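You operate a simulated robot arm through the tools that you are given. There is no shell and no other tool.

Carry out the task below with a simulated robot arm. There is one attempt and no reset: what you move stays moved.

## Task
Mount the red skein ring on the swift and thread it for winding.
Fine: yellow swift knob down; its twine over guide, dial stand and traverse slide, toggle in the white holder; swift brake off; leave the other rings.

The check looks at the end state, three seconds after you hand in, the way a careful person would. Anything else that was tipped, shoved, dropped, spilled or broken makes it a failure.

## Robot
A 6-joint arm with a two-finger gripper, fixed in place. Base frame: the origin is at the foot of the arm, x ahead of it, y to its left, z up; the work surface is at about z = 0.8. Lengths are in m, angles in degrees, forces in N, time in s.
Its first joint turns from -166.0 to 166.0 degrees. Payload 3.43 kg.
The TCP is the grasp point between the finger pads, 0.02 m short of the fingertips. In the tool frame z runs along the fingers and y along their closing line. Largest opening 0.19 m; the body of the gripper starts 0.248 m behind the TCP.
Orientation is that of the tool frame in the base frame, as a unit quaternion [x, y, z, w]. With the fingers straight down and closing along the base's y, the tool's x points along the base's -x, its y along +y and its z along -z.

## Interface
- The arm moves only by the tool servo_tool. Its argument "deltas" is a list of rows, each an object (a shift or turn left out is 0, a gripper value left out holds the last) with "translation": the shift along the base's x, y, z in units of 40 mm (1.0 is 40 mm), a list of three; "dr": the turn, a rotation vector about the base's x, y, z in units of 4 degrees (1.0 is 4 degrees), a list of three. In form: [{"translation": [x, y, z], "dr": [wx, wy, wz]}, ...]. A call has 1 to 20 rows; each row shifts and turns the commanded pose from where the row before left it. "grip" is the closure in counts, from 0 (fully open) to 255 (shut), set as the call begins (left out, the last holds). A call with a number of a shift or a turn outside -1 to 1 is refused whole. Rows are played at 5 a second. More than 0.05 m and 8.6 degrees between two rows, or a gripper value outside its range, and nothing of the call is played. Where a pose cannot be reached the arm comes as near as it can. A force on the tool above 50 N (or 10 N above the force at the start of the call, whichever is more), or a blocked arm, ends the call early, and 0.2 s more pass. The fingers move at their own pace (about 0.153 m/s each) and stop on an object; they squeeze with about 40 N. The grip force told is the motor's: it shows also when the fingers shut on nothing. Time passes only in rows, and 0.2 s behind the last, so rows that do not move let the fingers close. It gives the time, the measured TCP pose, the force on the tool (base axes), the opening and the grip force at its end, in the units of the frame above (readings bear some noise), with the torque about the TCP (base axes, N m) and any sound that the robot's microphone picked up.
- Cameras (640 x 400 px; columns grow to the right, rows downward): "scene" is fixed at [0.4031, -0.6501, 1.6515]; the picture's right is [0.81, -0.59, 0.00], its down [-0.45, -0.62, -0.64] and it looks along [0.38, 0.52, -0.77] (base axes); focal length 352 px, centre (320, 200). "wrist" rides on the gripper at [0.071, -0.008, -0.288] in the tool frame; the picture's right is [0.12, 0.99, 0.00], its down [-0.96, 0.12, -0.25] and it looks along [-0.25, 0.03, 0.97] (tool axes); focal length 261 px, centre (320, 200). There is no depth. A picture from a camera that has moved, and an enlarged one, comes with that camera's place and axes in the base frame and with its lens.
- grab_frame(camera): a new picture of that camera. It takes no simulated time.
- raise_lower(by): slides the trunk up (or, below 0, down) by that many m; the arm rides with it, the base frame stays. It gives what a move gives, with no picture.
- inspect(camera, box): a new picture of the part [left, top, right, bottom] of that camera's present view, enlarged. It takes no simulated time.
- close_job(): hands the job in; it is judged then, once.

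Nothing tells you positions but the pictures and the camera data. Unless the task says otherwise, let go and move clear before handing in.

The tools are called after "Request:" by a JSON object that holds its "name" and its "arguments". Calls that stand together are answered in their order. servo_tool: Moves the arm, as the interface text tells. Its arguments: {"type":"object","properties":{"deltas":{"type":"array","items":{"type":"object","properties":{"translation":{"type":"array","items":{"type":"number"}},"dr":{"type":"array","items":{"type":"number"}}}}},"grip":{"type":"number"}},"required":["deltas"]} The other tools are called the same way: raise_lower (by) slides the trunk up or down; grab_frame (camera) takes a picture; inspect (camera, box) takes an enlarged picture of a part of a camera's view; close_job () hands the job in.

At the start:

```text
time: 0.0
eef_pos: [0.7415, -0.1199, 1.1938]
tcp_rot: [0.001, 1.0, 0.0, -0.001]
force: [-0.1, -0.5, -0.6]
ft_torque: [0.01, 0.03, 0.0]
finger_gap: 0.1904
grip_force: 0.1
trunk travel left (down, up): [-0.325, 0.115]
```

scene: 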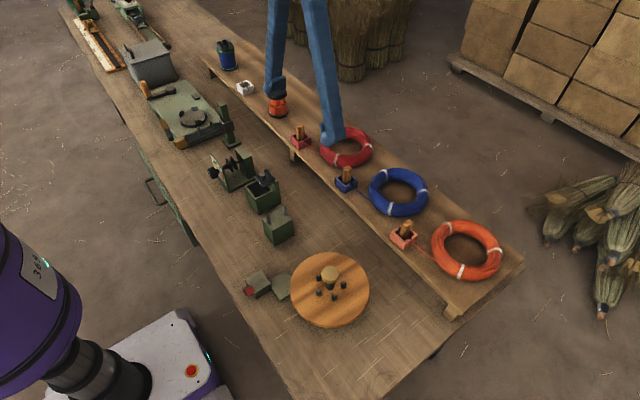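
wrist: 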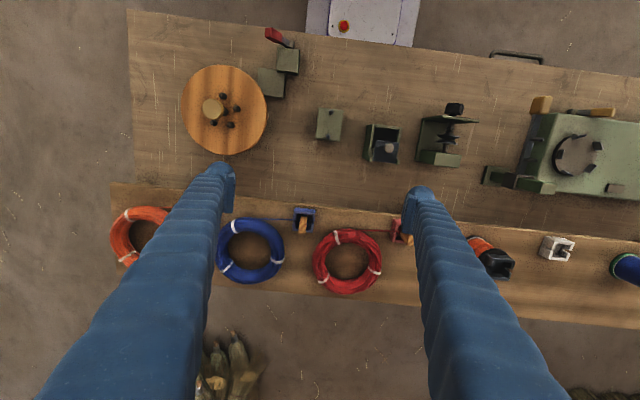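

I see a bench with a round wooden swift, several green fixtures in a row, and a shelf behind with orange, blue and red rings, each tied by twine to a small toggle block. I'll take enlarged pictures first to understand everything.

Request:
{"name": "inspect", "arguments": {"camera": "scene", "box": [230, 230, 390, 330]}}

Request:
{"name": "inspect", "arguments": {"camera": "scene", "box": [200, 130, 330, 250]}}

Request:
{"name": "inspect", "arguments": {"camera": "scene", "box": [260, 80, 420, 200]}}

Request:
{"name": "inspect", "arguments": {"camera": "scene", "box": [130, 30, 290, 150]}}

Request:
{"name": "inspect", "arguments": {"camera": "wrist", "box": [160, 20, 340, 160]}}

Request:
{"name": "inspect", "arguments": {"camera": "wrist", "box": [300, 80, 500, 200]}}

Request:
{"name": "inspect", "arguments": {"camera": "wrist", "box": [280, 180, 640, 320]}}

Request:
{"name": "inspect", "arguments": {"camera": "wrist", "box": [460, 80, 640, 220]}}

```text
4.00 times, centred on (310, 280) of scene
camera zoom: at [0.4031, -0.6501, 1.6515], right [0.81, -0.59, 0.0], down [-0.45, -0.62, -0.64], along [0.38, 0.52, -0.77], focal length 1408 px, centre (360, -120)
```

zoom: 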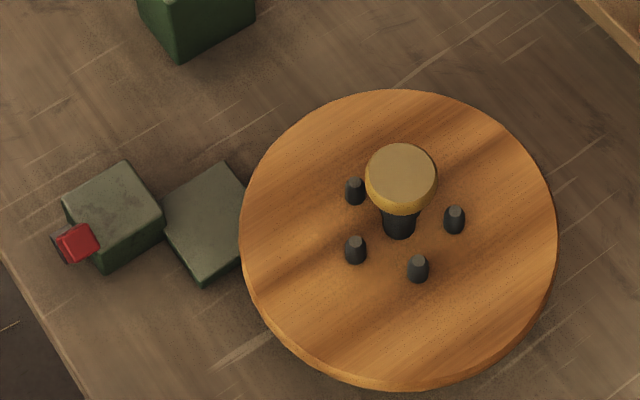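

```text
3.33 times, centred on (265, 190) of scene
camera zoom: at [0.4031, -0.6501, 1.6515], right [0.81, -0.59, 0.0], down [-0.45, -0.62, -0.64], along [0.38, 0.52, -0.77], focal length 1173 px, centre (503, 233)
```

zoom: 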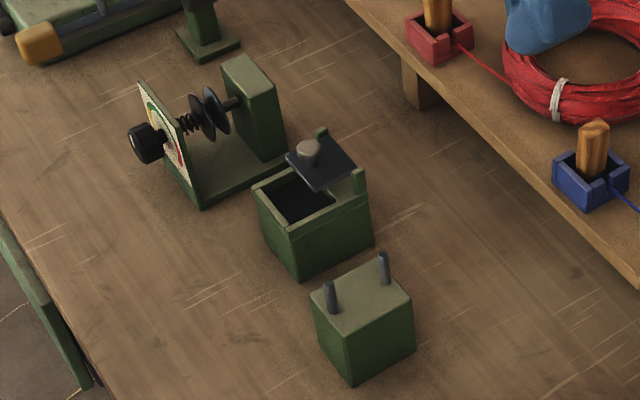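

```text
3.33 times, centred on (340, 140) of scene
camera zoom: at [0.4031, -0.6501, 1.6515], right [0.81, -0.59, 0.0], down [-0.45, -0.62, -0.64], along [0.38, 0.52, -0.77], focal length 1173 px, centre (253, 400)
```

zoom: 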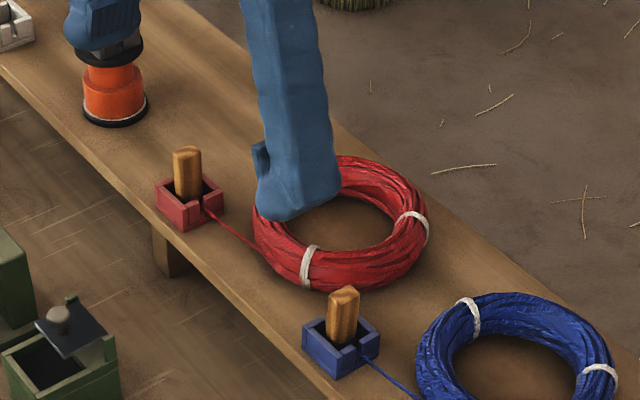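

```text
3.33 times, centred on (210, 90) of scene
camera zoom: at [0.4031, -0.6501, 1.6515], right [0.81, -0.59, 0.0], down [-0.45, -0.62, -0.64], along [0.38, 0.52, -0.77], focal length 1173 px, centre (687, 567)
```

zoom: 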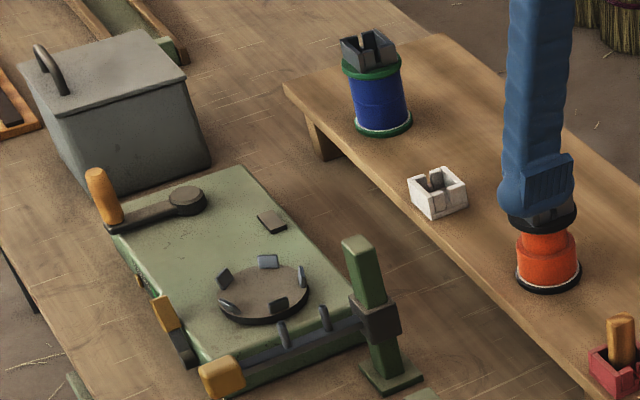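

```text
2.86 times, centred on (250, 90) of wrist
camera zoom: at [0.6716, -0.1301, 1.4811], right [-0.12, 0.99, 0.0], down [0.96, 0.12, 0.25], along [0.24, 0.03, -0.97], focal length 745 px, centre (520, 514)
```

zoom: 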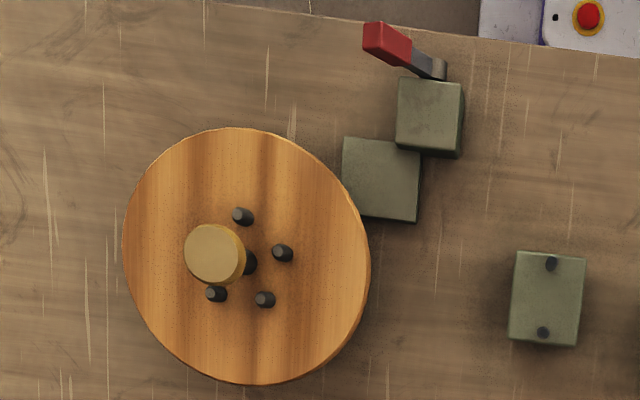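

```text
3.20 times, centred on (400, 140) of wrist
camera zoom: at [0.6716, -0.1301, 1.4811], right [-0.12, 0.99, 0.0], down [0.96, 0.12, 0.25], along [0.24, 0.03, -0.97], focal length 834 px, centre (64, 392)
```

zoom: 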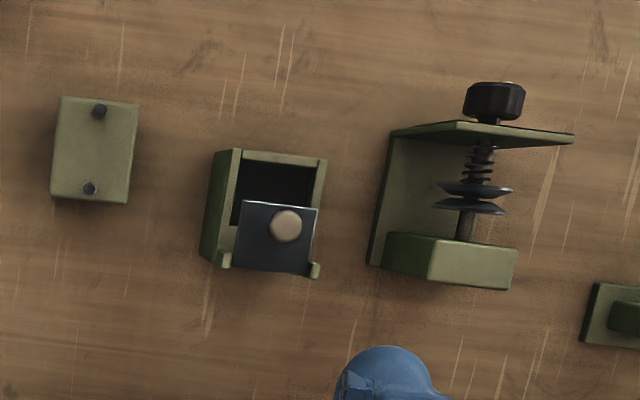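

```text
1.78 times, centred on (460, 250) of wrist
camera zoom: at [0.6716, -0.1301, 1.4811], right [-0.12, 0.99, 0.0], down [0.96, 0.12, 0.25], along [0.24, 0.03, -0.97], focal length 463 px, centre (71, 111)
```

zoom: 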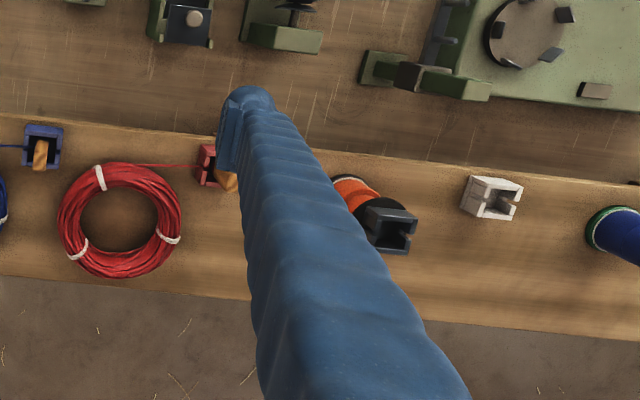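

```text
2.86 times, centred on (550, 150) of wrist
camera zoom: at [0.6716, -0.1301, 1.4811], right [-0.12, 0.99, 0.0], down [0.96, 0.12, 0.25], along [0.24, 0.03, -0.97], focal length 745 px, centre (-337, 343)
```

zoom: 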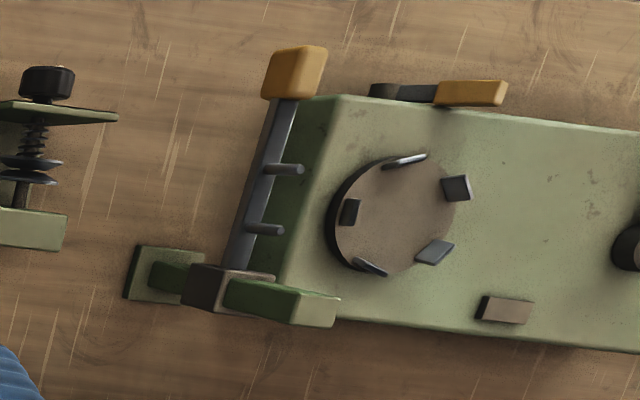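

I've located the swift around (0.65, -0.35), the red ring around (0.96, -0.03) on a raised shelf, the red toggle box around (0.86, 0.08), and the white holder around (0.86, 0.45). I'll move the wrist camera over the swift to measure it.

Request:
{"name": "servo_tool", "arguments": {"deltas": [{"translation": [-0.59, -0.96, -0.18]}, {"translation": [-0.59, -0.96, -0.18]}, {"translation": [-0.59, -0.96, -0.18]}, {"translation": [-0.59, -0.96, -0.18]}, {"translation": [-0.59, -0.96, -0.18]}, {"translation": [-0.59, -0.96, -0.18]}, {"translation": [0, 0, 0]}]}}

Request:
{"name": "grab_frame", "arguments": {"camera": "wrist"}}

Request:
{"name": "grab_frame", "arguments": {"camera": "scene"}}

```text
time: 1.6
eef_pos: [0.601, -0.348, 1.15]
tcp_rot: [0.0, 1.0, 0.0, 0.0]
force: [-0.1, 0.2, -0.3]
ft_torque: [0.04, 0.03, -0.04]
finger_gap: 0.1902
grip_force: 0.1
trunk travel left (down, up): [-0.325, 0.115]
```

```text
taken
camera wrist: at [0.5304, -0.3594, 1.4387], right [-0.12, 0.99, 0.0], down [0.96, 0.12, 0.25], along [0.24, 0.03, -0.97], focal length 261 px, centre (320, 200)
```

wrist: 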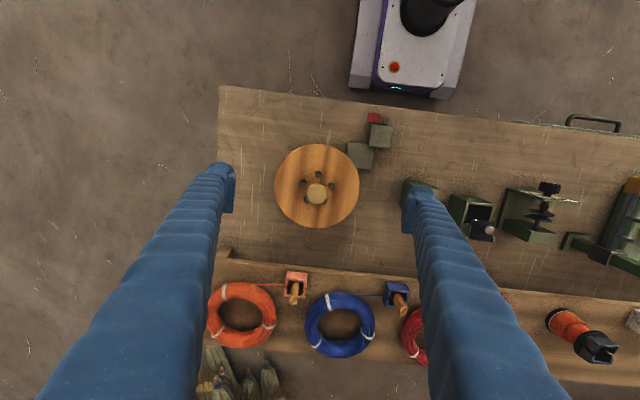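

```text
taken
```

scene: 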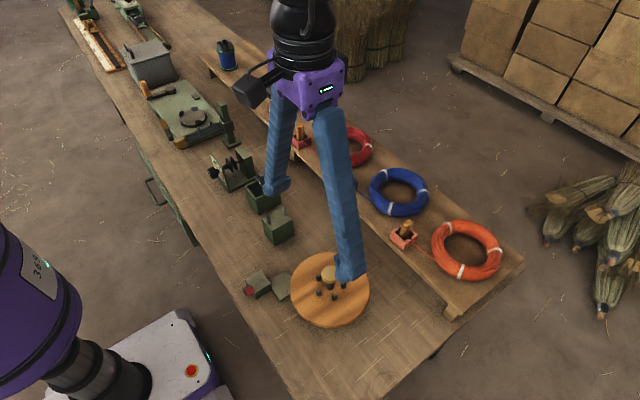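

The swift is now under the hand. I'll zoom in on it, its brake, and the toggles from this viewpoint.

Request:
{"name": "inspect", "arguments": {"camera": "wrist", "box": [260, 100, 420, 240]}}

Request:
{"name": "inspect", "arguments": {"camera": "wrist", "box": [260, 250, 430, 370]}}

Request:
{"name": "inspect", "arguments": {"camera": "scene", "box": [380, 160, 520, 290]}}

Request:
{"name": "inspect", "arguments": {"camera": "scene", "box": [235, 250, 385, 340]}}

Request:
{"name": "inspect", "arguments": {"camera": "scene", "box": [280, 110, 420, 220]}}

```text
2.86 times, centred on (340, 170) of wrist
camera zoom: at [0.5304, -0.3594, 1.4387], right [-0.12, 0.99, 0.0], down [0.96, 0.12, 0.25], along [0.24, 0.03, -0.97], focal length 745 px, centre (263, 286)
```

zoom: 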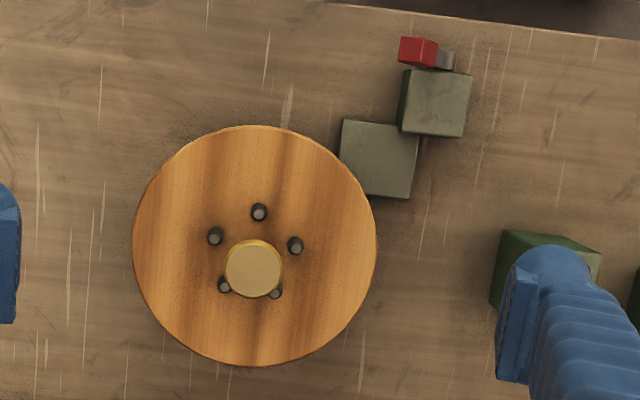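

```text
3.33 times, centred on (345, 310) of wrist
camera zoom: at [0.5304, -0.3594, 1.4387], right [-0.12, 0.99, 0.0], down [0.96, 0.12, 0.25], along [0.24, 0.03, -0.97], focal length 869 px, centre (237, -167)
```

zoom: 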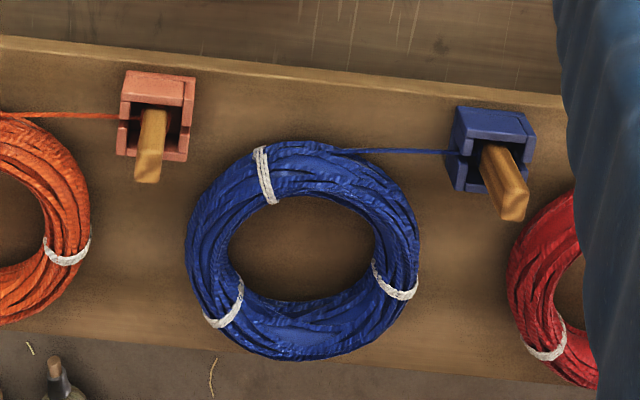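

```text
3.08 times, centred on (450, 225) of scene
camera zoom: at [0.4031, -0.6501, 1.6515], right [0.81, -0.59, 0.0], down [-0.45, -0.62, -0.64], along [0.38, 0.52, -0.77], focal length 1083 px, centre (-80, 123)
```

zoom: 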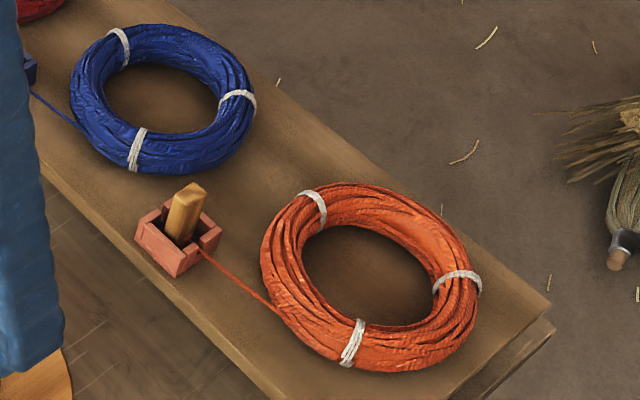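

```text
4.27 times, centred on (310, 295) of scene
camera zoom: at [0.4031, -0.6501, 1.6515], right [0.81, -0.59, 0.0], down [-0.45, -0.62, -0.64], along [0.38, 0.52, -0.77], focal length 1502 px, centre (363, -205)
```

zoom: 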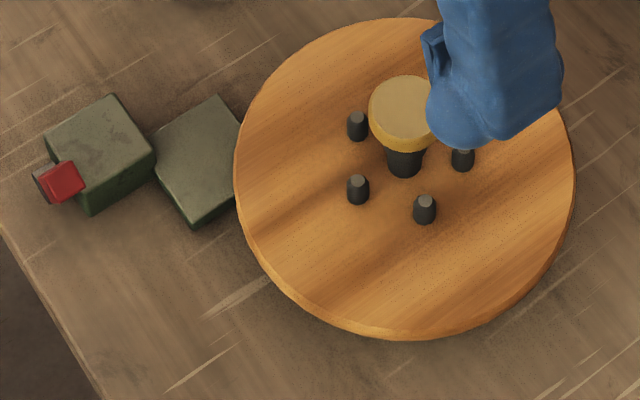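

```text
3.64 times, centred on (350, 165) of scene
camera zoom: at [0.4031, -0.6501, 1.6515], right [0.81, -0.59, 0.0], down [-0.45, -0.62, -0.64], along [0.38, 0.52, -0.77], focal length 1280 px, centre (211, 327)
```

zoom: 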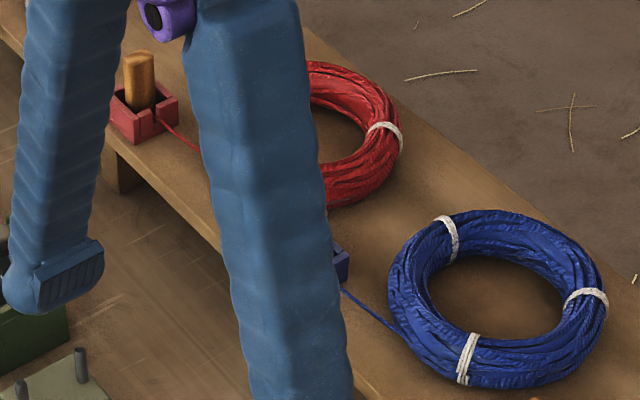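

The swift disc is centred near (0.648, -0.352) with its top at z≈0.85, and the knob top is at about z≈0.925. Next I'll look closely at the brake (two green blocks with a red lever).

Request:
{"name": "servo_tool", "arguments": {"deltas": [{"translation": [-0.51, 0.675, -0.94]}, {"translation": [-0.51, 0.675, -0.94]}, {"translation": [-0.51, 0.675, -0.94]}, {"translation": [-0.51, 0.675, -0.94]}, {"translation": [0, 0, 0]}]}}

Request:
{"name": "grab_frame", "arguments": {"camera": "wrist"}}

Request:
{"name": "inspect", "arguments": {"camera": "scene", "box": [240, 260, 300, 310]}}

Request:
{"name": "inspect", "arguments": {"camera": "scene", "box": [280, 110, 440, 220]}}

```text
refused: row 1 steps farther than a row can; nothing moved
```

```text
taken
camera wrist: at [0.5304, -0.3594, 1.4387], right [-0.12, 0.99, 0.0], down [0.96, 0.12, 0.25], along [0.24, 0.03, -0.97], focal length 261 px, centre (320, 200)
```

wrist: 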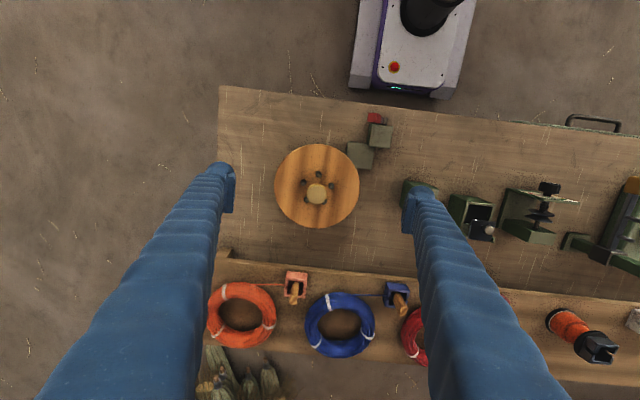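

```text
8.00 times, centred on (270, 285) of scene
camera zoom: at [0.4031, -0.6501, 1.6515], right [0.81, -0.59, 0.0], down [-0.45, -0.62, -0.64], along [0.38, 0.52, -0.77], focal length 2816 px, centre (720, -480)
```

zoom: 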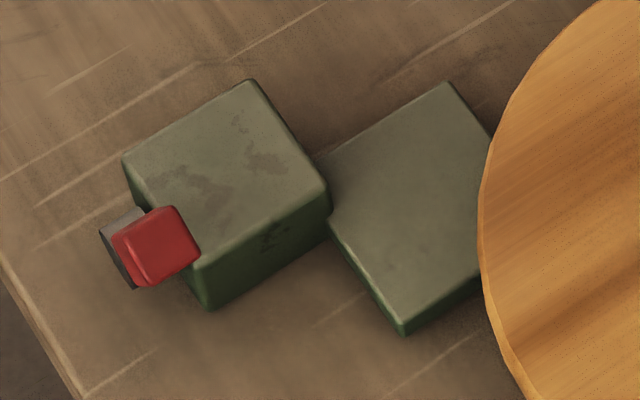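

```text
3.64 times, centred on (360, 165) of scene
camera zoom: at [0.4031, -0.6501, 1.6515], right [0.81, -0.59, 0.0], down [-0.45, -0.62, -0.64], along [0.38, 0.52, -0.77], focal length 1280 px, centre (174, 327)
```

zoom: 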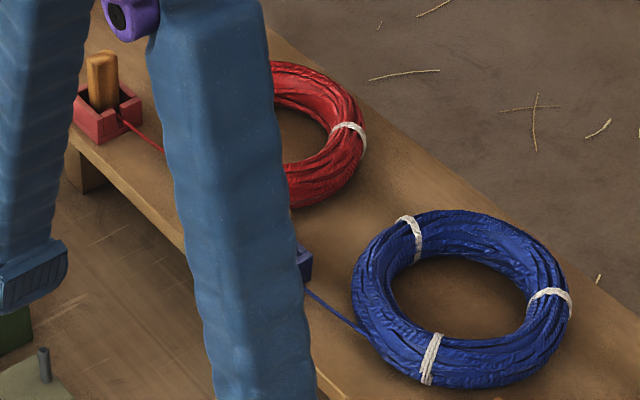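

The step was a touch too large; I'll use smaller rows and continue to the brake view.

Request:
{"name": "servo_tool", "arguments": {"deltas": [{"translation": [-0.41, 0.54, -0.75]}, {"translation": [-0.41, 0.54, -0.75]}, {"translation": [-0.41, 0.54, -0.75]}, {"translation": [-0.41, 0.54, -0.75]}, {"translation": [-0.41, 0.54, -0.75]}, {"translation": [0, 0, 0]}]}}

Request:
{"name": "grab_frame", "arguments": {"camera": "wrist"}}

Request:
{"name": "inspect", "arguments": {"camera": "wrist", "box": [240, 60, 400, 200]}}

Request:
{"name": "grab_frame", "arguments": {"camera": "scene"}}

```text
time: 3.0
eef_pos: [0.5189, -0.2419, 1.0004]
tcp_rot: [0.0, 1.0, 0.0, 0.0]
force: [1.1, 0.5, 0.3]
ft_torque: [0.01, -0.01, 0.0]
finger_gap: 0.19
grip_force: 0.1
trunk travel left (down, up): [-0.325, 0.115]
```

```text
taken
camera wrist: at [0.4483, -0.2507, 1.2874], right [-0.12, 0.99, 0.0], down [0.96, 0.12, 0.25], along [0.25, 0.03, -0.97], focal length 261 px, centre (320, 200)
```

wrist: 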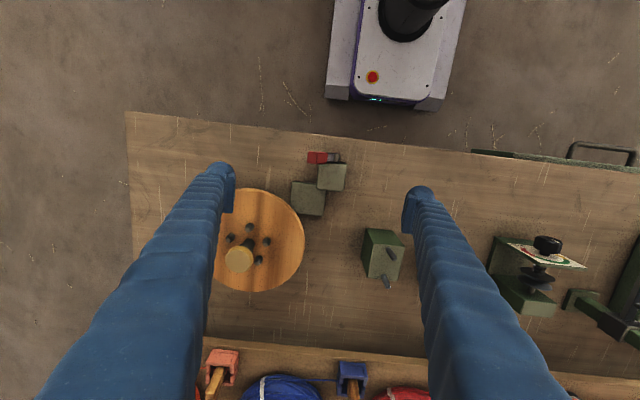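

```text
2.86 times, centred on (320, 130) of wrist
camera zoom: at [0.4483, -0.2507, 1.2874], right [-0.12, 0.99, 0.0], down [0.96, 0.12, 0.25], along [0.25, 0.03, -0.97], focal length 745 px, centre (320, 400)
```

zoom: 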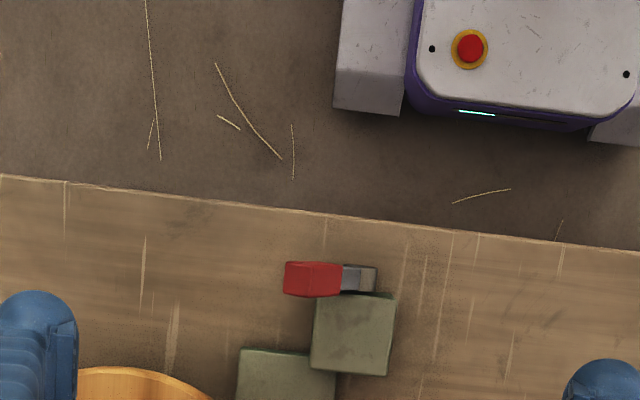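

```text
taken
```

scene: 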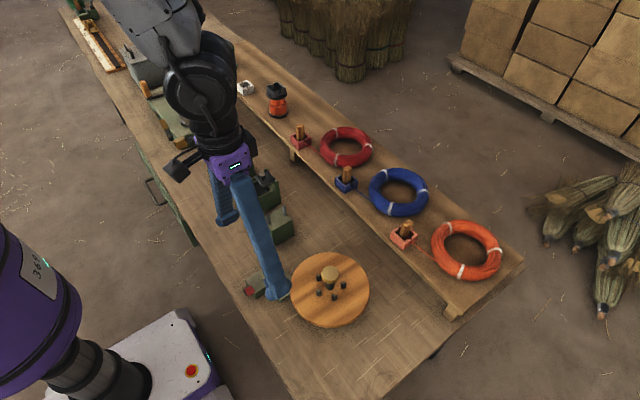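

The brake lever pivots on the block's near face and leans about 58° above horizontal toward -y. Next I'll look over the guide, box, dial stand, traverse and white holder at closer range.

Request:
{"name": "servo_tool", "arguments": {"deltas": [{"translation": [0.5, 0.9, 0.25]}, {"translation": [0.5, 0.9, 0.25]}, {"translation": [0.5, 0.9, 0.25]}, {"translation": [0.5, 0.9, 0.25]}, {"translation": [0.5, 0.9, 0.25]}, {"translation": [0, 0, 0]}]}}

Request:
{"name": "grab_frame", "arguments": {"camera": "wrist"}}

Request:
{"name": "inspect", "arguments": {"camera": "wrist", "box": [230, 100, 430, 225]}}

Request:
{"name": "inspect", "arguments": {"camera": "scene", "box": [260, 70, 400, 180]}}

```text
time: 4.4
eef_pos: [0.6178, -0.0609, 1.0499]
tcp_rot: [-0.001, 1.0, 0.0, -0.002]
force: [0.3, -0.3, -0.2]
ft_torque: [-0.03, -0.02, 0.02]
finger_gap: 0.19
grip_force: 0.0
trunk travel left (down, up): [-0.325, 0.115]
```

```text
taken
camera wrist: at [0.5482, -0.0709, 1.3377], right [-0.12, 0.99, 0.0], down [0.96, 0.11, 0.25], along [0.24, 0.03, -0.97], focal length 261 px, centre (320, 200)
```

wrist: 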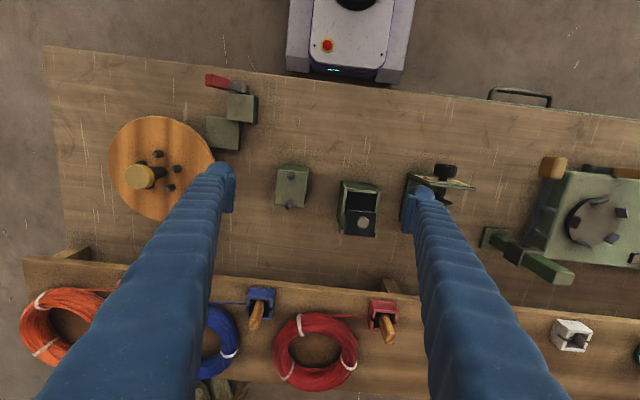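

```text
3.20 times, centred on (330, 162) of wrist
camera zoom: at [0.5482, -0.0709, 1.3377], right [-0.12, 0.99, 0.0], down [0.96, 0.11, 0.25], along [0.24, 0.03, -0.97], focal length 834 px, centre (288, 320)
```

zoom: 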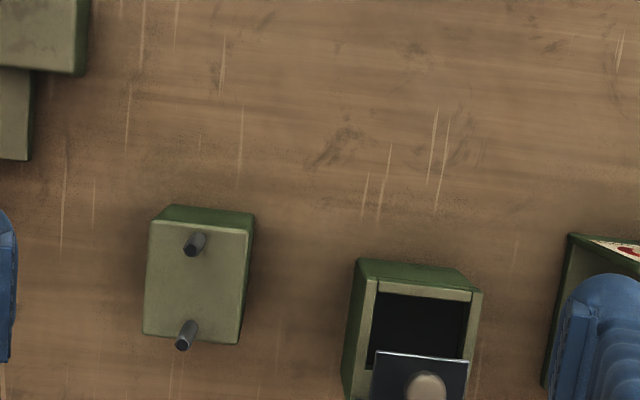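

```text
3.64 times, centred on (330, 125) of scene
camera zoom: at [0.4031, -0.6501, 1.6515], right [0.81, -0.59, 0.0], down [-0.45, -0.62, -0.64], along [0.38, 0.52, -0.77], focal length 1280 px, centre (284, 473)
```

zoom: 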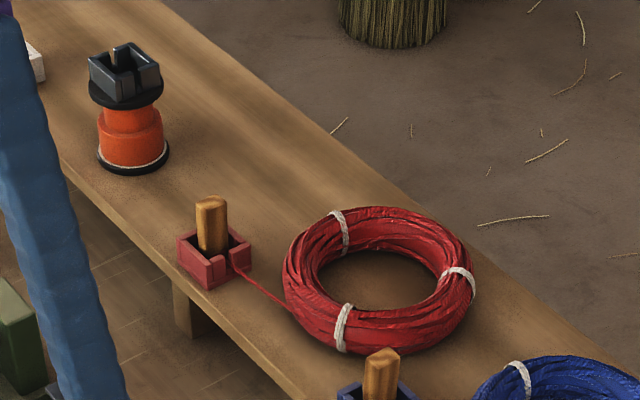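

The guide is a block with two pegs (near x≈0.625 and 0.675, y≈-0.11). I'll move on to the dial stand and traverse.

Request:
{"name": "servo_tool", "arguments": {"deltas": [{"translation": [0.1, 0.95, 0.2]}, {"translation": [0.1, 0.95, 0.2]}, {"translation": [0.1, 0.95, 0.2]}, {"translation": [0.1, 0.95, 0.2]}, {"translation": [0.1, 0.95, 0.2]}, {"translation": [0, 0, 0]}]}}

Request:
{"name": "grab_frame", "arguments": {"camera": "wrist"}}

Request:
{"name": "inspect", "arguments": {"camera": "wrist", "box": [230, 100, 430, 225]}}

Request:
{"name": "grab_frame", "arguments": {"camera": "scene"}}

```text
time: 5.8
eef_pos: [0.6383, 0.1295, 1.0927]
tcp_rot: [-0.001, 1.0, 0.0, 0.0]
force: [-0.1, 0.4, 1.2]
ft_torque: [-0.02, 0.02, -0.02]
finger_gap: 0.1901
grip_force: 0.1
trunk travel left (down, up): [-0.325, 0.115]
```

```text
taken
camera wrist: at [0.567, 0.119, 1.3799], right [-0.12, 0.99, 0.0], down [0.96, 0.12, 0.25], along [0.24, 0.03, -0.97], focal length 261 px, centre (320, 200)
```

wrist: 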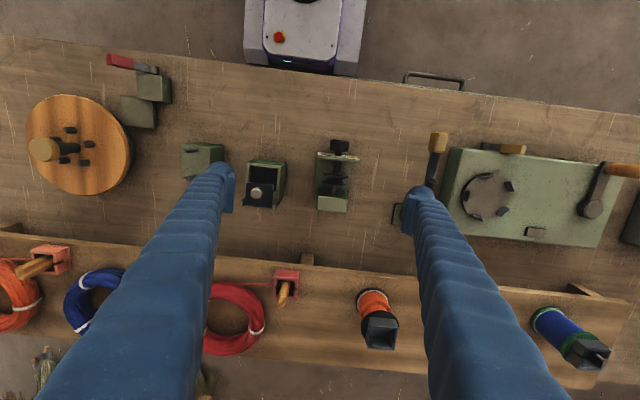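

```text
3.20 times, centred on (330, 162) of wrist
camera zoom: at [0.567, 0.119, 1.3799], right [-0.12, 0.99, 0.0], down [0.96, 0.12, 0.25], along [0.24, 0.03, -0.97], focal length 834 px, centre (288, 320)
```

zoom: 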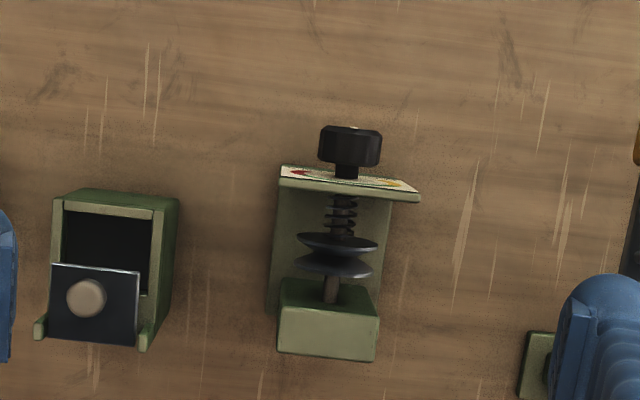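

```text
taken
```

scene: 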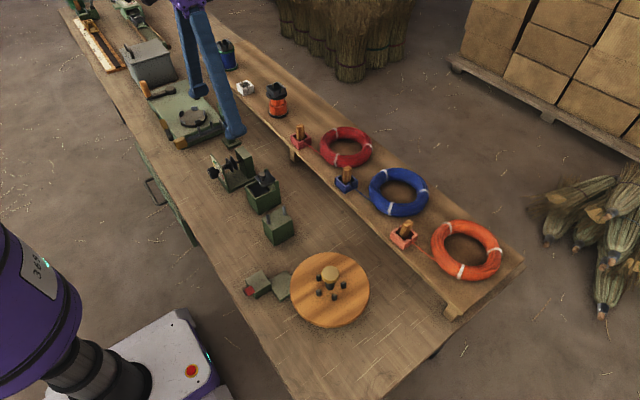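

The tension discs' groove is near (0.648, 0.155). Now I'll look at the traverse slide and white holder.

Request:
{"name": "servo_tool", "arguments": {"deltas": [{"translation": [0.2, 0.95, 0.1]}, {"translation": [0.2, 0.95, 0.1]}, {"translation": [0.2, 0.95, 0.1]}, {"translation": [0.2, 0.95, 0.1]}, {"translation": [0.2, 0.95, 0.1]}, {"translation": [0, 0, 0]}]}}

Request:
{"name": "grab_frame", "arguments": {"camera": "wrist"}}

Request:
{"name": "inspect", "arguments": {"camera": "wrist", "box": [220, 90, 420, 215]}}

Request:
{"name": "inspect", "arguments": {"camera": "wrist", "box": [230, 200, 430, 325]}}

Request:
{"name": "inspect", "arguments": {"camera": "scene", "box": [190, 130, 290, 220]}}

```text
time: 7.2
eef_pos: [0.6792, 0.3184, 1.1114]
tcp_rot: [0.0, 1.0, 0.0, 0.0]
force: [0.8, -0.5, 0.1]
ft_torque: [-0.05, -0.05, -0.01]
finger_gap: 0.1902
grip_force: 0.0
trunk travel left (down, up): [-0.325, 0.115]
```

```text
taken
camera wrist: at [0.608, 0.3083, 1.3989], right [-0.12, 0.99, 0.0], down [0.96, 0.12, 0.25], along [0.25, 0.03, -0.97], focal length 261 px, centre (320, 200)
```

wrist: 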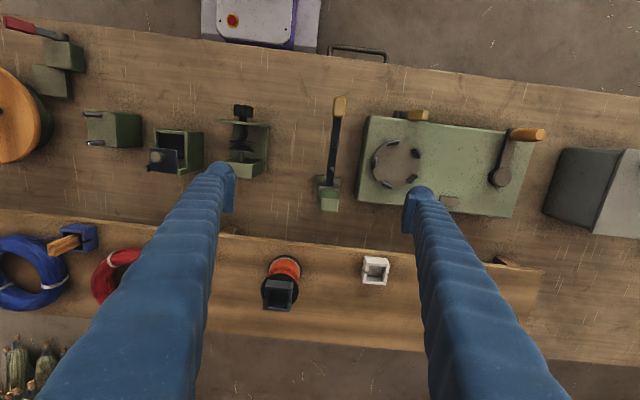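

```text
3.20 times, centred on (320, 152) of wrist
camera zoom: at [0.608, 0.3083, 1.3989], right [-0.12, 0.99, 0.0], down [0.96, 0.12, 0.25], along [0.25, 0.03, -0.97], focal length 834 px, centre (320, 352)
```

zoom: 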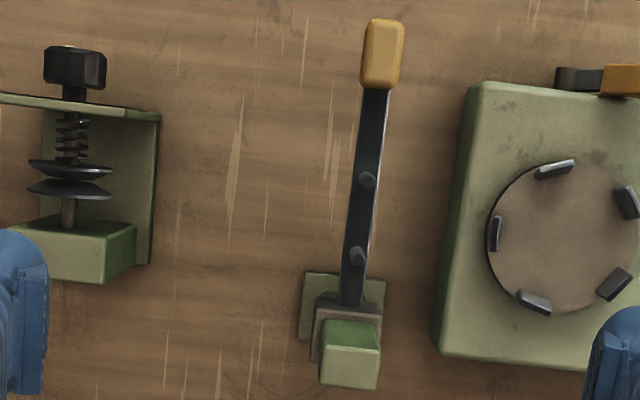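

```text
3.20 times, centred on (330, 262) of wrist
camera zoom: at [0.608, 0.3083, 1.3989], right [-0.12, 0.99, 0.0], down [0.96, 0.12, 0.25], along [0.25, 0.03, -0.97], focal length 834 px, centre (288, 0)
```

zoom: 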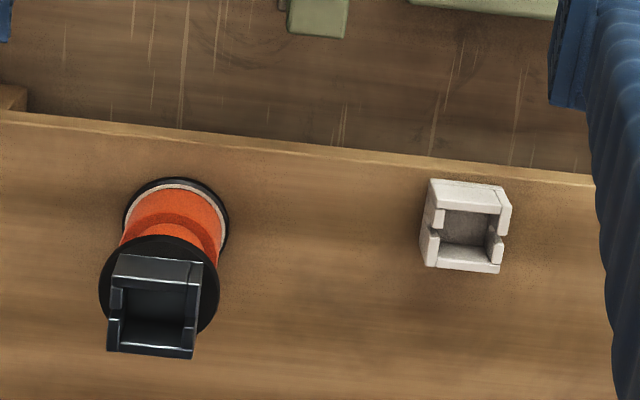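

```text
4.44 times, centred on (240, 175) of scene
camera zoom: at [0.4031, -0.6501, 1.6515], right [0.81, -0.59, 0.0], down [-0.45, -0.62, -0.64], along [0.38, 0.52, -0.77], focal length 1564 px, centre (676, 311)
```

zoom: 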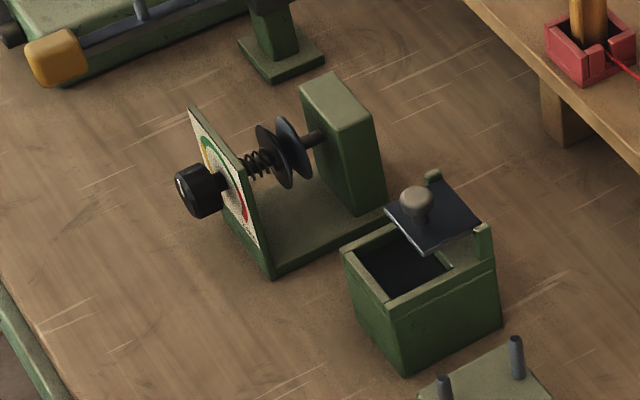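

The traverse arm carries two upright pegs and a yellow handle, and the white holder is an open box near (0.86, 0.455). Next I'll go above the red ring and measure it before grasping.

Request:
{"name": "servo_tool", "arguments": {"deltas": [{"translation": [0.6, -0.865, 0.1]}, {"translation": [0.6, -0.865, 0.1]}, {"translation": [0.6, -0.865, 0.1]}, {"translation": [0.6, -0.865, 0.1]}, {"translation": [0.6, -0.865, 0.1]}, {"translation": [0.6, -0.865, 0.1]}, {"translation": [0.6, -0.865, 0.1]}, {"translation": [0.6, -0.865, 0.1]}, {"translation": [0.6, -0.865, 0.1]}, {"translation": [0.6, -0.865, 0.1]}, {"translation": [0, 0, 0]}]}}

Request:
{"name": "grab_frame", "arguments": {"camera": "wrist"}}

Request:
{"name": "inspect", "arguments": {"camera": "wrist", "box": [230, 140, 440, 270]}}

Request:
{"name": "grab_frame", "arguments": {"camera": "scene"}}

```text
time: 9.6
eef_pos: [0.9181, -0.029, 1.1525]
tcp_rot: [0.0, 1.0, 0.0, 0.001]
force: [0.2, -0.2, 0.3]
ft_torque: [0.01, 0.0, 0.02]
finger_gap: 0.1901
grip_force: 0.1
trunk travel left (down, up): [-0.325, 0.115]
```

```text
taken
camera wrist: at [0.8473, -0.0399, 1.4402], right [-0.12, 0.99, 0.0], down [0.96, 0.12, 0.25], along [0.25, 0.03, -0.97], focal length 261 px, centre (320, 200)
```

wrist: 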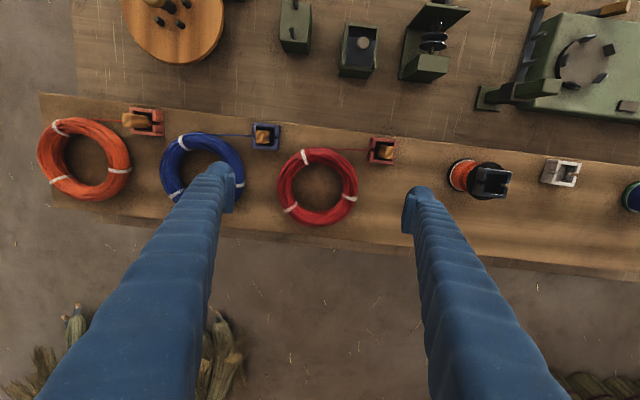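

```text
3.05 times, centred on (335, 205) of wrist
camera zoom: at [0.8473, -0.0399, 1.4402], right [-0.12, 0.99, 0.0], down [0.96, 0.12, 0.25], along [0.25, 0.03, -0.97], focal length 794 px, centre (274, 185)
```

zoom: 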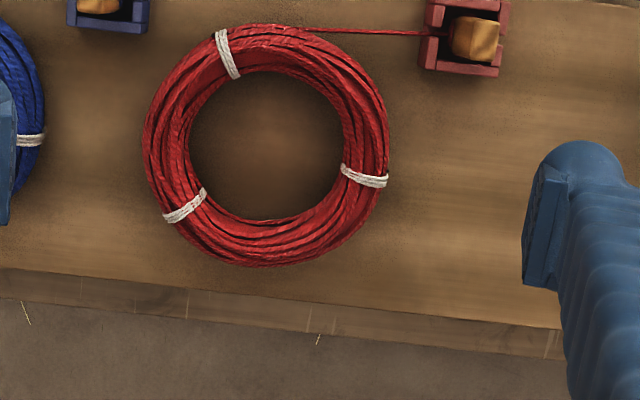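

```text
taken
```

scene: 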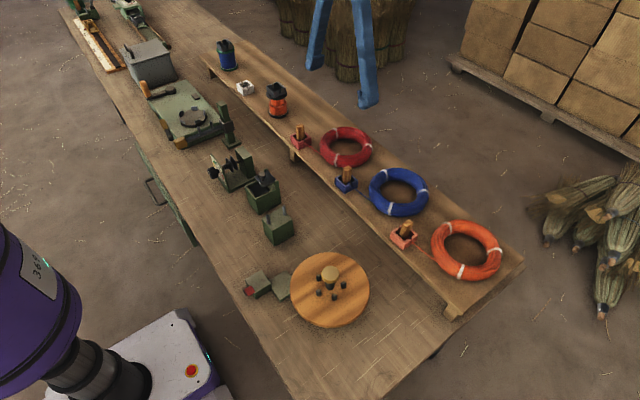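

The red ring measures about 0.0825 m outer and 0.052 m inner radius, centred near (0.953, -0.032). I'll centre over it and go partway down to check alignment.

Request:
{"name": "servo_tool", "arguments": {"deltas": [{"translation": [0.44, -0.04, -0.9]}, {"translation": [0.44, -0.04, -0.9]}, {"translation": [0, 0, -0.9]}, {"translation": [0, 0, -0.9]}, {"translation": [0, 0, 0]}]}}

Request:
{"name": "grab_frame", "arguments": {"camera": "wrist"}}

Request:
{"name": "inspect", "arguments": {"camera": "wrist", "box": [200, 90, 440, 240]}}

Request:
{"name": "inspect", "arguments": {"camera": "scene", "box": [270, 60, 430, 180]}}

```text
time: 10.8
eef_pos: [0.9548, -0.0317, 1.0071]
tcp_rot: [0.0, 1.0, 0.0, 0.0]
force: [0.1, 0.7, 0.5]
ft_torque: [0.01, -0.02, 0.0]
finger_gap: 0.1901
grip_force: 0.1
trunk travel left (down, up): [-0.325, 0.115]
```

```text
taken
camera wrist: at [0.8844, -0.0424, 1.2949], right [-0.12, 0.99, 0.0], down [0.96, 0.12, 0.25], along [0.25, 0.03, -0.97], focal length 261 px, centre (320, 200)
```

wrist: 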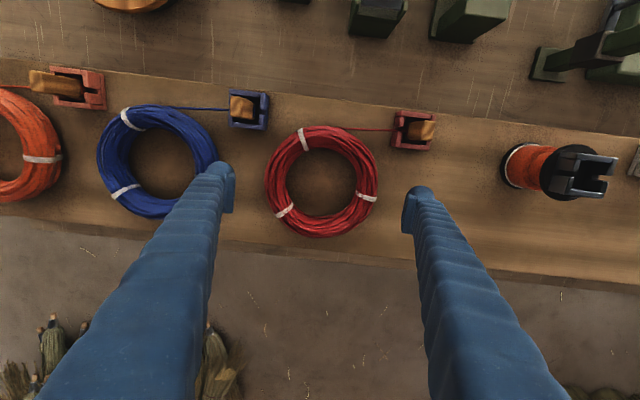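

```text
2.67 times, centred on (320, 165) of wrist
camera zoom: at [0.8844, -0.0424, 1.2949], right [-0.12, 0.99, 0.0], down [0.96, 0.12, 0.25], along [0.25, 0.03, -0.97], focal length 695 px, centre (320, 293)
```

zoom: 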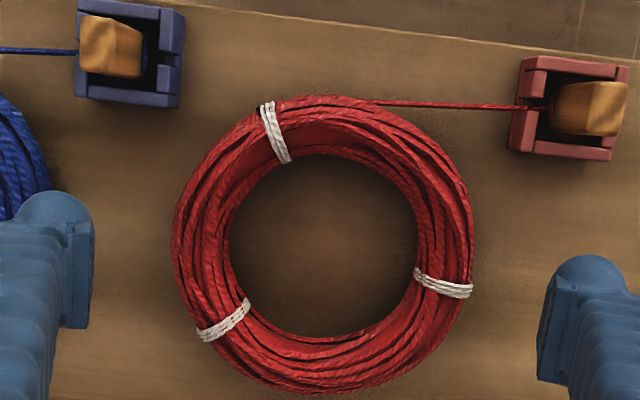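

```text
3.33 times, centred on (350, 120) of scene
camera zoom: at [0.4031, -0.6501, 1.6515], right [0.81, -0.59, 0.0], down [-0.45, -0.62, -0.64], along [0.38, 0.52, -0.77], focal length 1173 px, centre (220, 467)
```

zoom: 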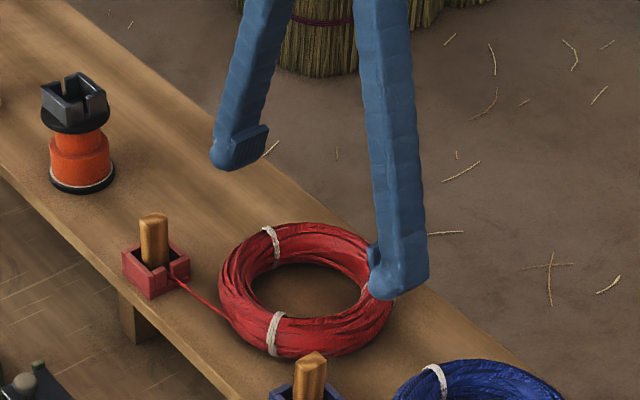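

Aligned within about 3 mm; I'll correct, descend to straddle the ring, and check before closing.

Request:
{"name": "servo_tool", "arguments": {"deltas": [{"translation": [-0.065, 0.065, -0.6]}, {"translation": [0, 0, -0.6]}, {"translation": [0, 0, -0.5]}, {"translation": [0, 0, -0.3]}, {"translation": [0, 0, 0]}]}}

Request:
{"name": "grab_frame", "arguments": {"camera": "wrist"}}

Request:
{"name": "inspect", "arguments": {"camera": "scene", "box": [270, 60, 430, 180]}}

```text
time: 12.0
eef_pos: [0.952, -0.0291, 0.9271]
tcp_rot: [0.0, 1.0, 0.0, -0.001]
force: [-0.6, -0.5, 0.3]
ft_torque: [0.02, 0.04, 0.02]
finger_gap: 0.1901
grip_force: 0.1
trunk travel left (down, up): [-0.325, 0.115]
```

```text
taken
camera wrist: at [0.8818, -0.0397, 1.2148], right [-0.12, 0.99, 0.0], down [0.96, 0.12, 0.25], along [0.24, 0.03, -0.97], focal length 261 px, centre (320, 200)
```

wrist: 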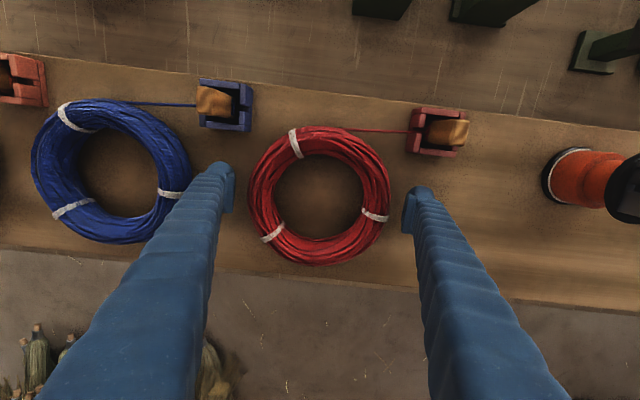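

```text
3.33 times, centred on (350, 120) of scene
camera zoom: at [0.4031, -0.6501, 1.6515], right [0.81, -0.59, 0.0], down [-0.45, -0.62, -0.64], along [0.38, 0.52, -0.77], focal length 1173 px, centre (220, 467)
```

zoom: 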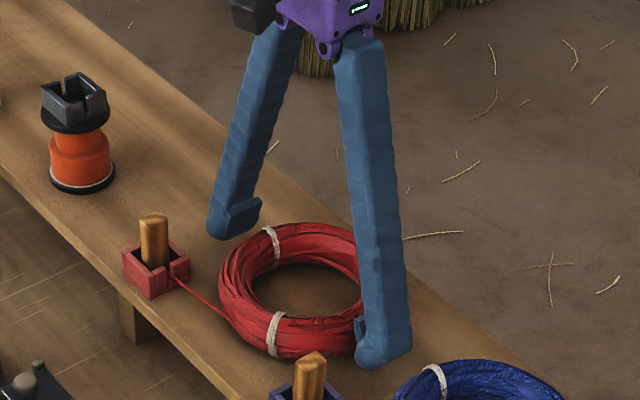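

The ring is centred between the fingers with about 10 mm clearance each side. I'll close on it.

Request:
{"name": "servo_tool", "arguments": {"deltas": [{"translation": [0, 0, -0.08]}, {"translation": [0, 0, 0]}]}}

Request:
{"name": "servo_tool", "arguments": {"deltas": [{"translation": [0, 0, 0]}, {"translation": [0, 0, 0]}, {"translation": [0, 0, 0]}, {"translation": [0, 0, 0]}], "grip": 60}}

Request:
{"name": "grab_frame", "arguments": {"camera": "wrist"}}

```text
time: 12.6
eef_pos: [0.9515, -0.0283, 0.9242]
tcp_rot: [0.0, 1.0, 0.0, -0.002]
force: [0.4, -0.5, -0.2]
ft_torque: [-0.01, -0.02, 0.0]
finger_gap: 0.1899
grip_force: 0.0
trunk travel left (down, up): [-0.325, 0.115]
```

```text
time: 13.6
eef_pos: [0.9513, -0.0288, 0.9243]
tcp_rot: [0.0, 1.0, 0.0, 0.0]
force: [0.1, -1.8, 0.7]
ft_torque: [-0.09, 0.01, 0.03]
finger_gap: 0.1462
grip_force: 0.8
trunk travel left (down, up): [-0.325, 0.115]
```

```text
taken
camera wrist: at [0.8816, -0.0393, 1.2113], right [-0.12, 0.99, 0.0], down [0.96, 0.12, 0.25], along [0.24, 0.03, -0.97], focal length 261 px, centre (320, 200)
```

wrist: 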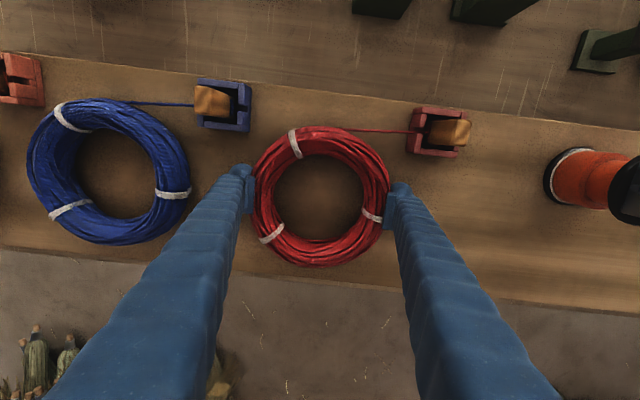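

The fingers met the ring at a 0.146 m gap with very little force, so the ring seems soft. I'll zoom in before lifting.

Request:
{"name": "inspect", "arguments": {"camera": "wrist", "box": [220, 110, 420, 280]}}

Request:
{"name": "inspect", "arguments": {"camera": "scene", "box": [290, 90, 410, 190]}}

```text
2.35 times, centred on (320, 195) of wrist
camera zoom: at [0.8816, -0.0393, 1.2113], right [-0.12, 0.99, 0.0], down [0.96, 0.12, 0.25], along [0.24, 0.03, -0.97], focal length 613 px, centre (320, 212)
```

zoom: 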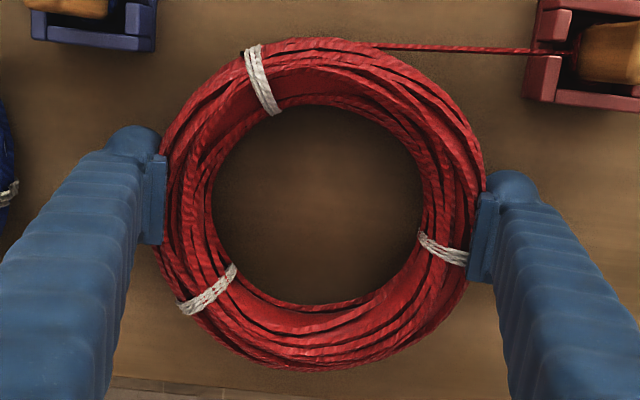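

```text
4.00 times, centred on (350, 140) of scene
camera zoom: at [0.4031, -0.6501, 1.6515], right [0.81, -0.59, 0.0], down [-0.45, -0.62, -0.64], along [0.38, 0.52, -0.77], focal length 1408 px, centre (200, 440)
```

zoom: 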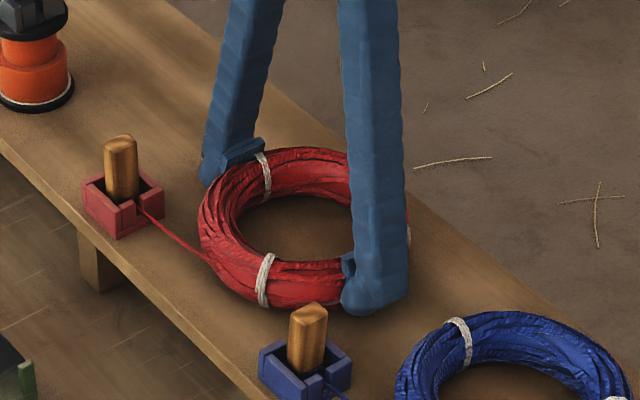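

The ring is compressed only a little with low force. I'll squeeze slightly more to see how it resists.

Request:
{"name": "servo_tool", "arguments": {"deltas": [{"translation": [0, 0, 0]}, {"translation": [0, 0, 0]}, {"translation": [0, 0, 0]}], "grip": 75}}

Request:
{"name": "inspect", "arguments": {"camera": "wrist", "box": [220, 110, 420, 280]}}

```text
time: 14.4
eef_pos: [0.9513, -0.0286, 0.9237]
tcp_rot: [0.0, 1.0, 0.0, 0.0]
force: [0.7, -0.3, 2.3]
ft_torque: [-0.22, 0.01, 0.05]
finger_gap: 0.1434
grip_force: 40.3
trunk travel left (down, up): [-0.325, 0.115]
```

```text
2.35 times, centred on (320, 195) of wrist
camera zoom: at [0.8816, -0.0393, 1.2114], right [-0.12, 0.99, 0.0], down [0.96, 0.12, 0.25], along [0.25, 0.03, -0.97], focal length 613 px, centre (320, 212)
```

zoom: 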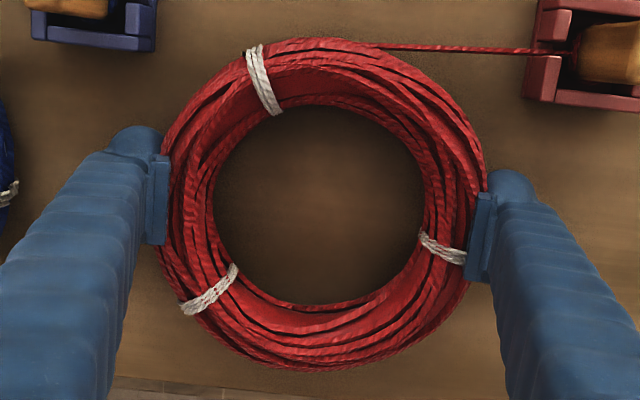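

Now it holds firmly at 40 N and 0.143 m. I'll lift 30 mm and check the ring, twine and toggle.

Request:
{"name": "servo_tool", "arguments": {"deltas": [{"translation": [0, 0, 0.25]}, {"translation": [0, 0, 0.25]}, {"translation": [0, 0, 0.25]}, {"translation": [0, 0, 0]}]}}

Request:
{"name": "grab_frame", "arguments": {"camera": "wrist"}}

Request:
{"name": "inspect", "arguments": {"camera": "scene", "box": [270, 70, 430, 190]}}

```text
time: 15.4
eef_pos: [0.9494, -0.0283, 0.9515]
tcp_rot: [0.0, 1.0, 0.0, -0.001]
force: [0.5, 0.2, -1.5]
ft_torque: [0.03, 0.01, 0.0]
finger_gap: 0.1433
grip_force: 39.9
trunk travel left (down, up): [-0.325, 0.115]
```

```text
taken
camera wrist: at [0.881, -0.0385, 1.2401], right [-0.12, 0.99, 0.0], down [0.96, 0.12, 0.25], along [0.24, 0.03, -0.97], focal length 261 px, centre (320, 200)
```

wrist: 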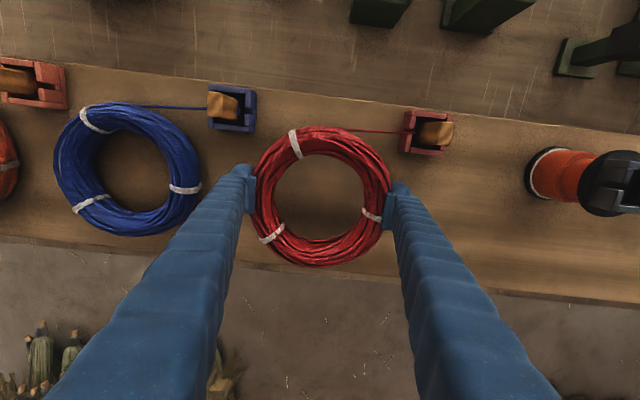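

```text
3.33 times, centred on (350, 130) of scene
camera zoom: at [0.4031, -0.6501, 1.6515], right [0.81, -0.59, 0.0], down [-0.45, -0.62, -0.64], along [0.38, 0.52, -0.77], focal length 1173 px, centre (220, 433)
```

zoom: 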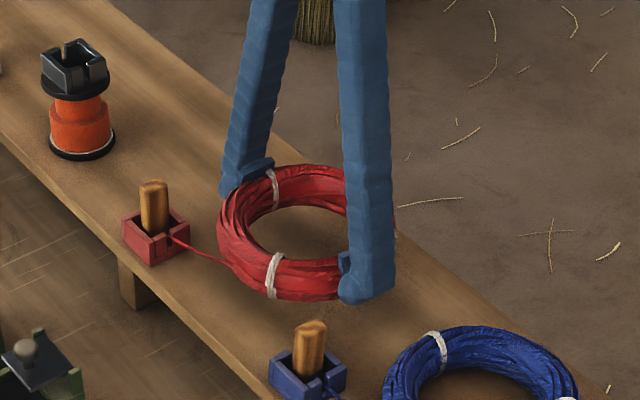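

The ring lifts cleanly, weighing about 1.5 N, and the toggle stays put. I'll raise it further and start toward the swift, checking the twine and toggle on the way.

Request:
{"name": "servo_tool", "arguments": {"deltas": [{"translation": [0, 0, 0.6]}, {"translation": [0, 0, 0.6]}, {"translation": [0, 0, 0.6]}, {"translation": [0, 0, 0.6]}, {"translation": [0, 0, 0.6]}, {"translation": [0, 0, 0]}]}}

Request:
{"name": "inspect", "arguments": {"camera": "scene", "box": [270, 50, 430, 190]}}

Request:
{"name": "grab_frame", "arguments": {"camera": "wrist"}}

```text
time: 16.8
eef_pos: [0.9499, -0.029, 1.0738]
tcp_rot: [0.0, 1.0, 0.0, -0.001]
force: [0.3, -0.6, -2.0]
ft_torque: [-0.02, 0.01, 0.03]
finger_gap: 0.1433
grip_force: 40.4
trunk travel left (down, up): [-0.325, 0.115]
```

```text
2.86 times, centred on (350, 120) of scene
camera zoom: at [0.4031, -0.6501, 1.6515], right [0.81, -0.59, 0.0], down [-0.45, -0.62, -0.64], along [0.38, 0.52, -0.77], focal length 1006 px, centre (234, 429)
```

zoom: 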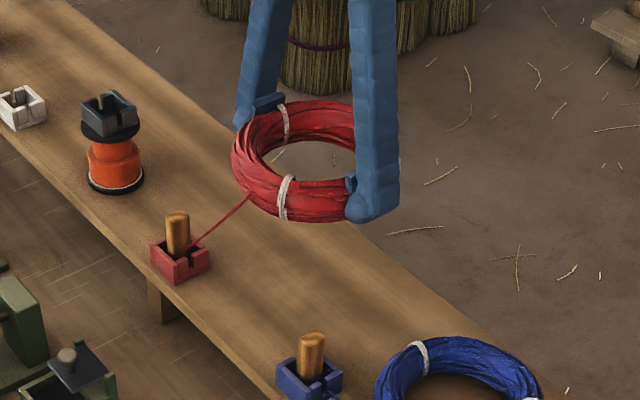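

```text
taken
camera wrist: at [0.8803, -0.0394, 1.361], right [-0.12, 0.99, 0.0], down [0.96, 0.12, 0.25], along [0.24, 0.03, -0.97], focal length 261 px, centre (320, 200)
```

wrist: 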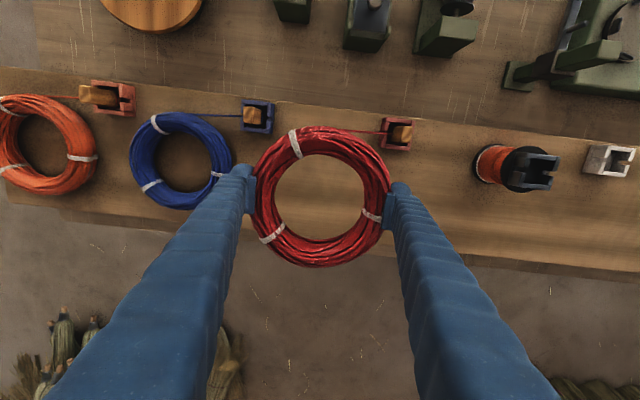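

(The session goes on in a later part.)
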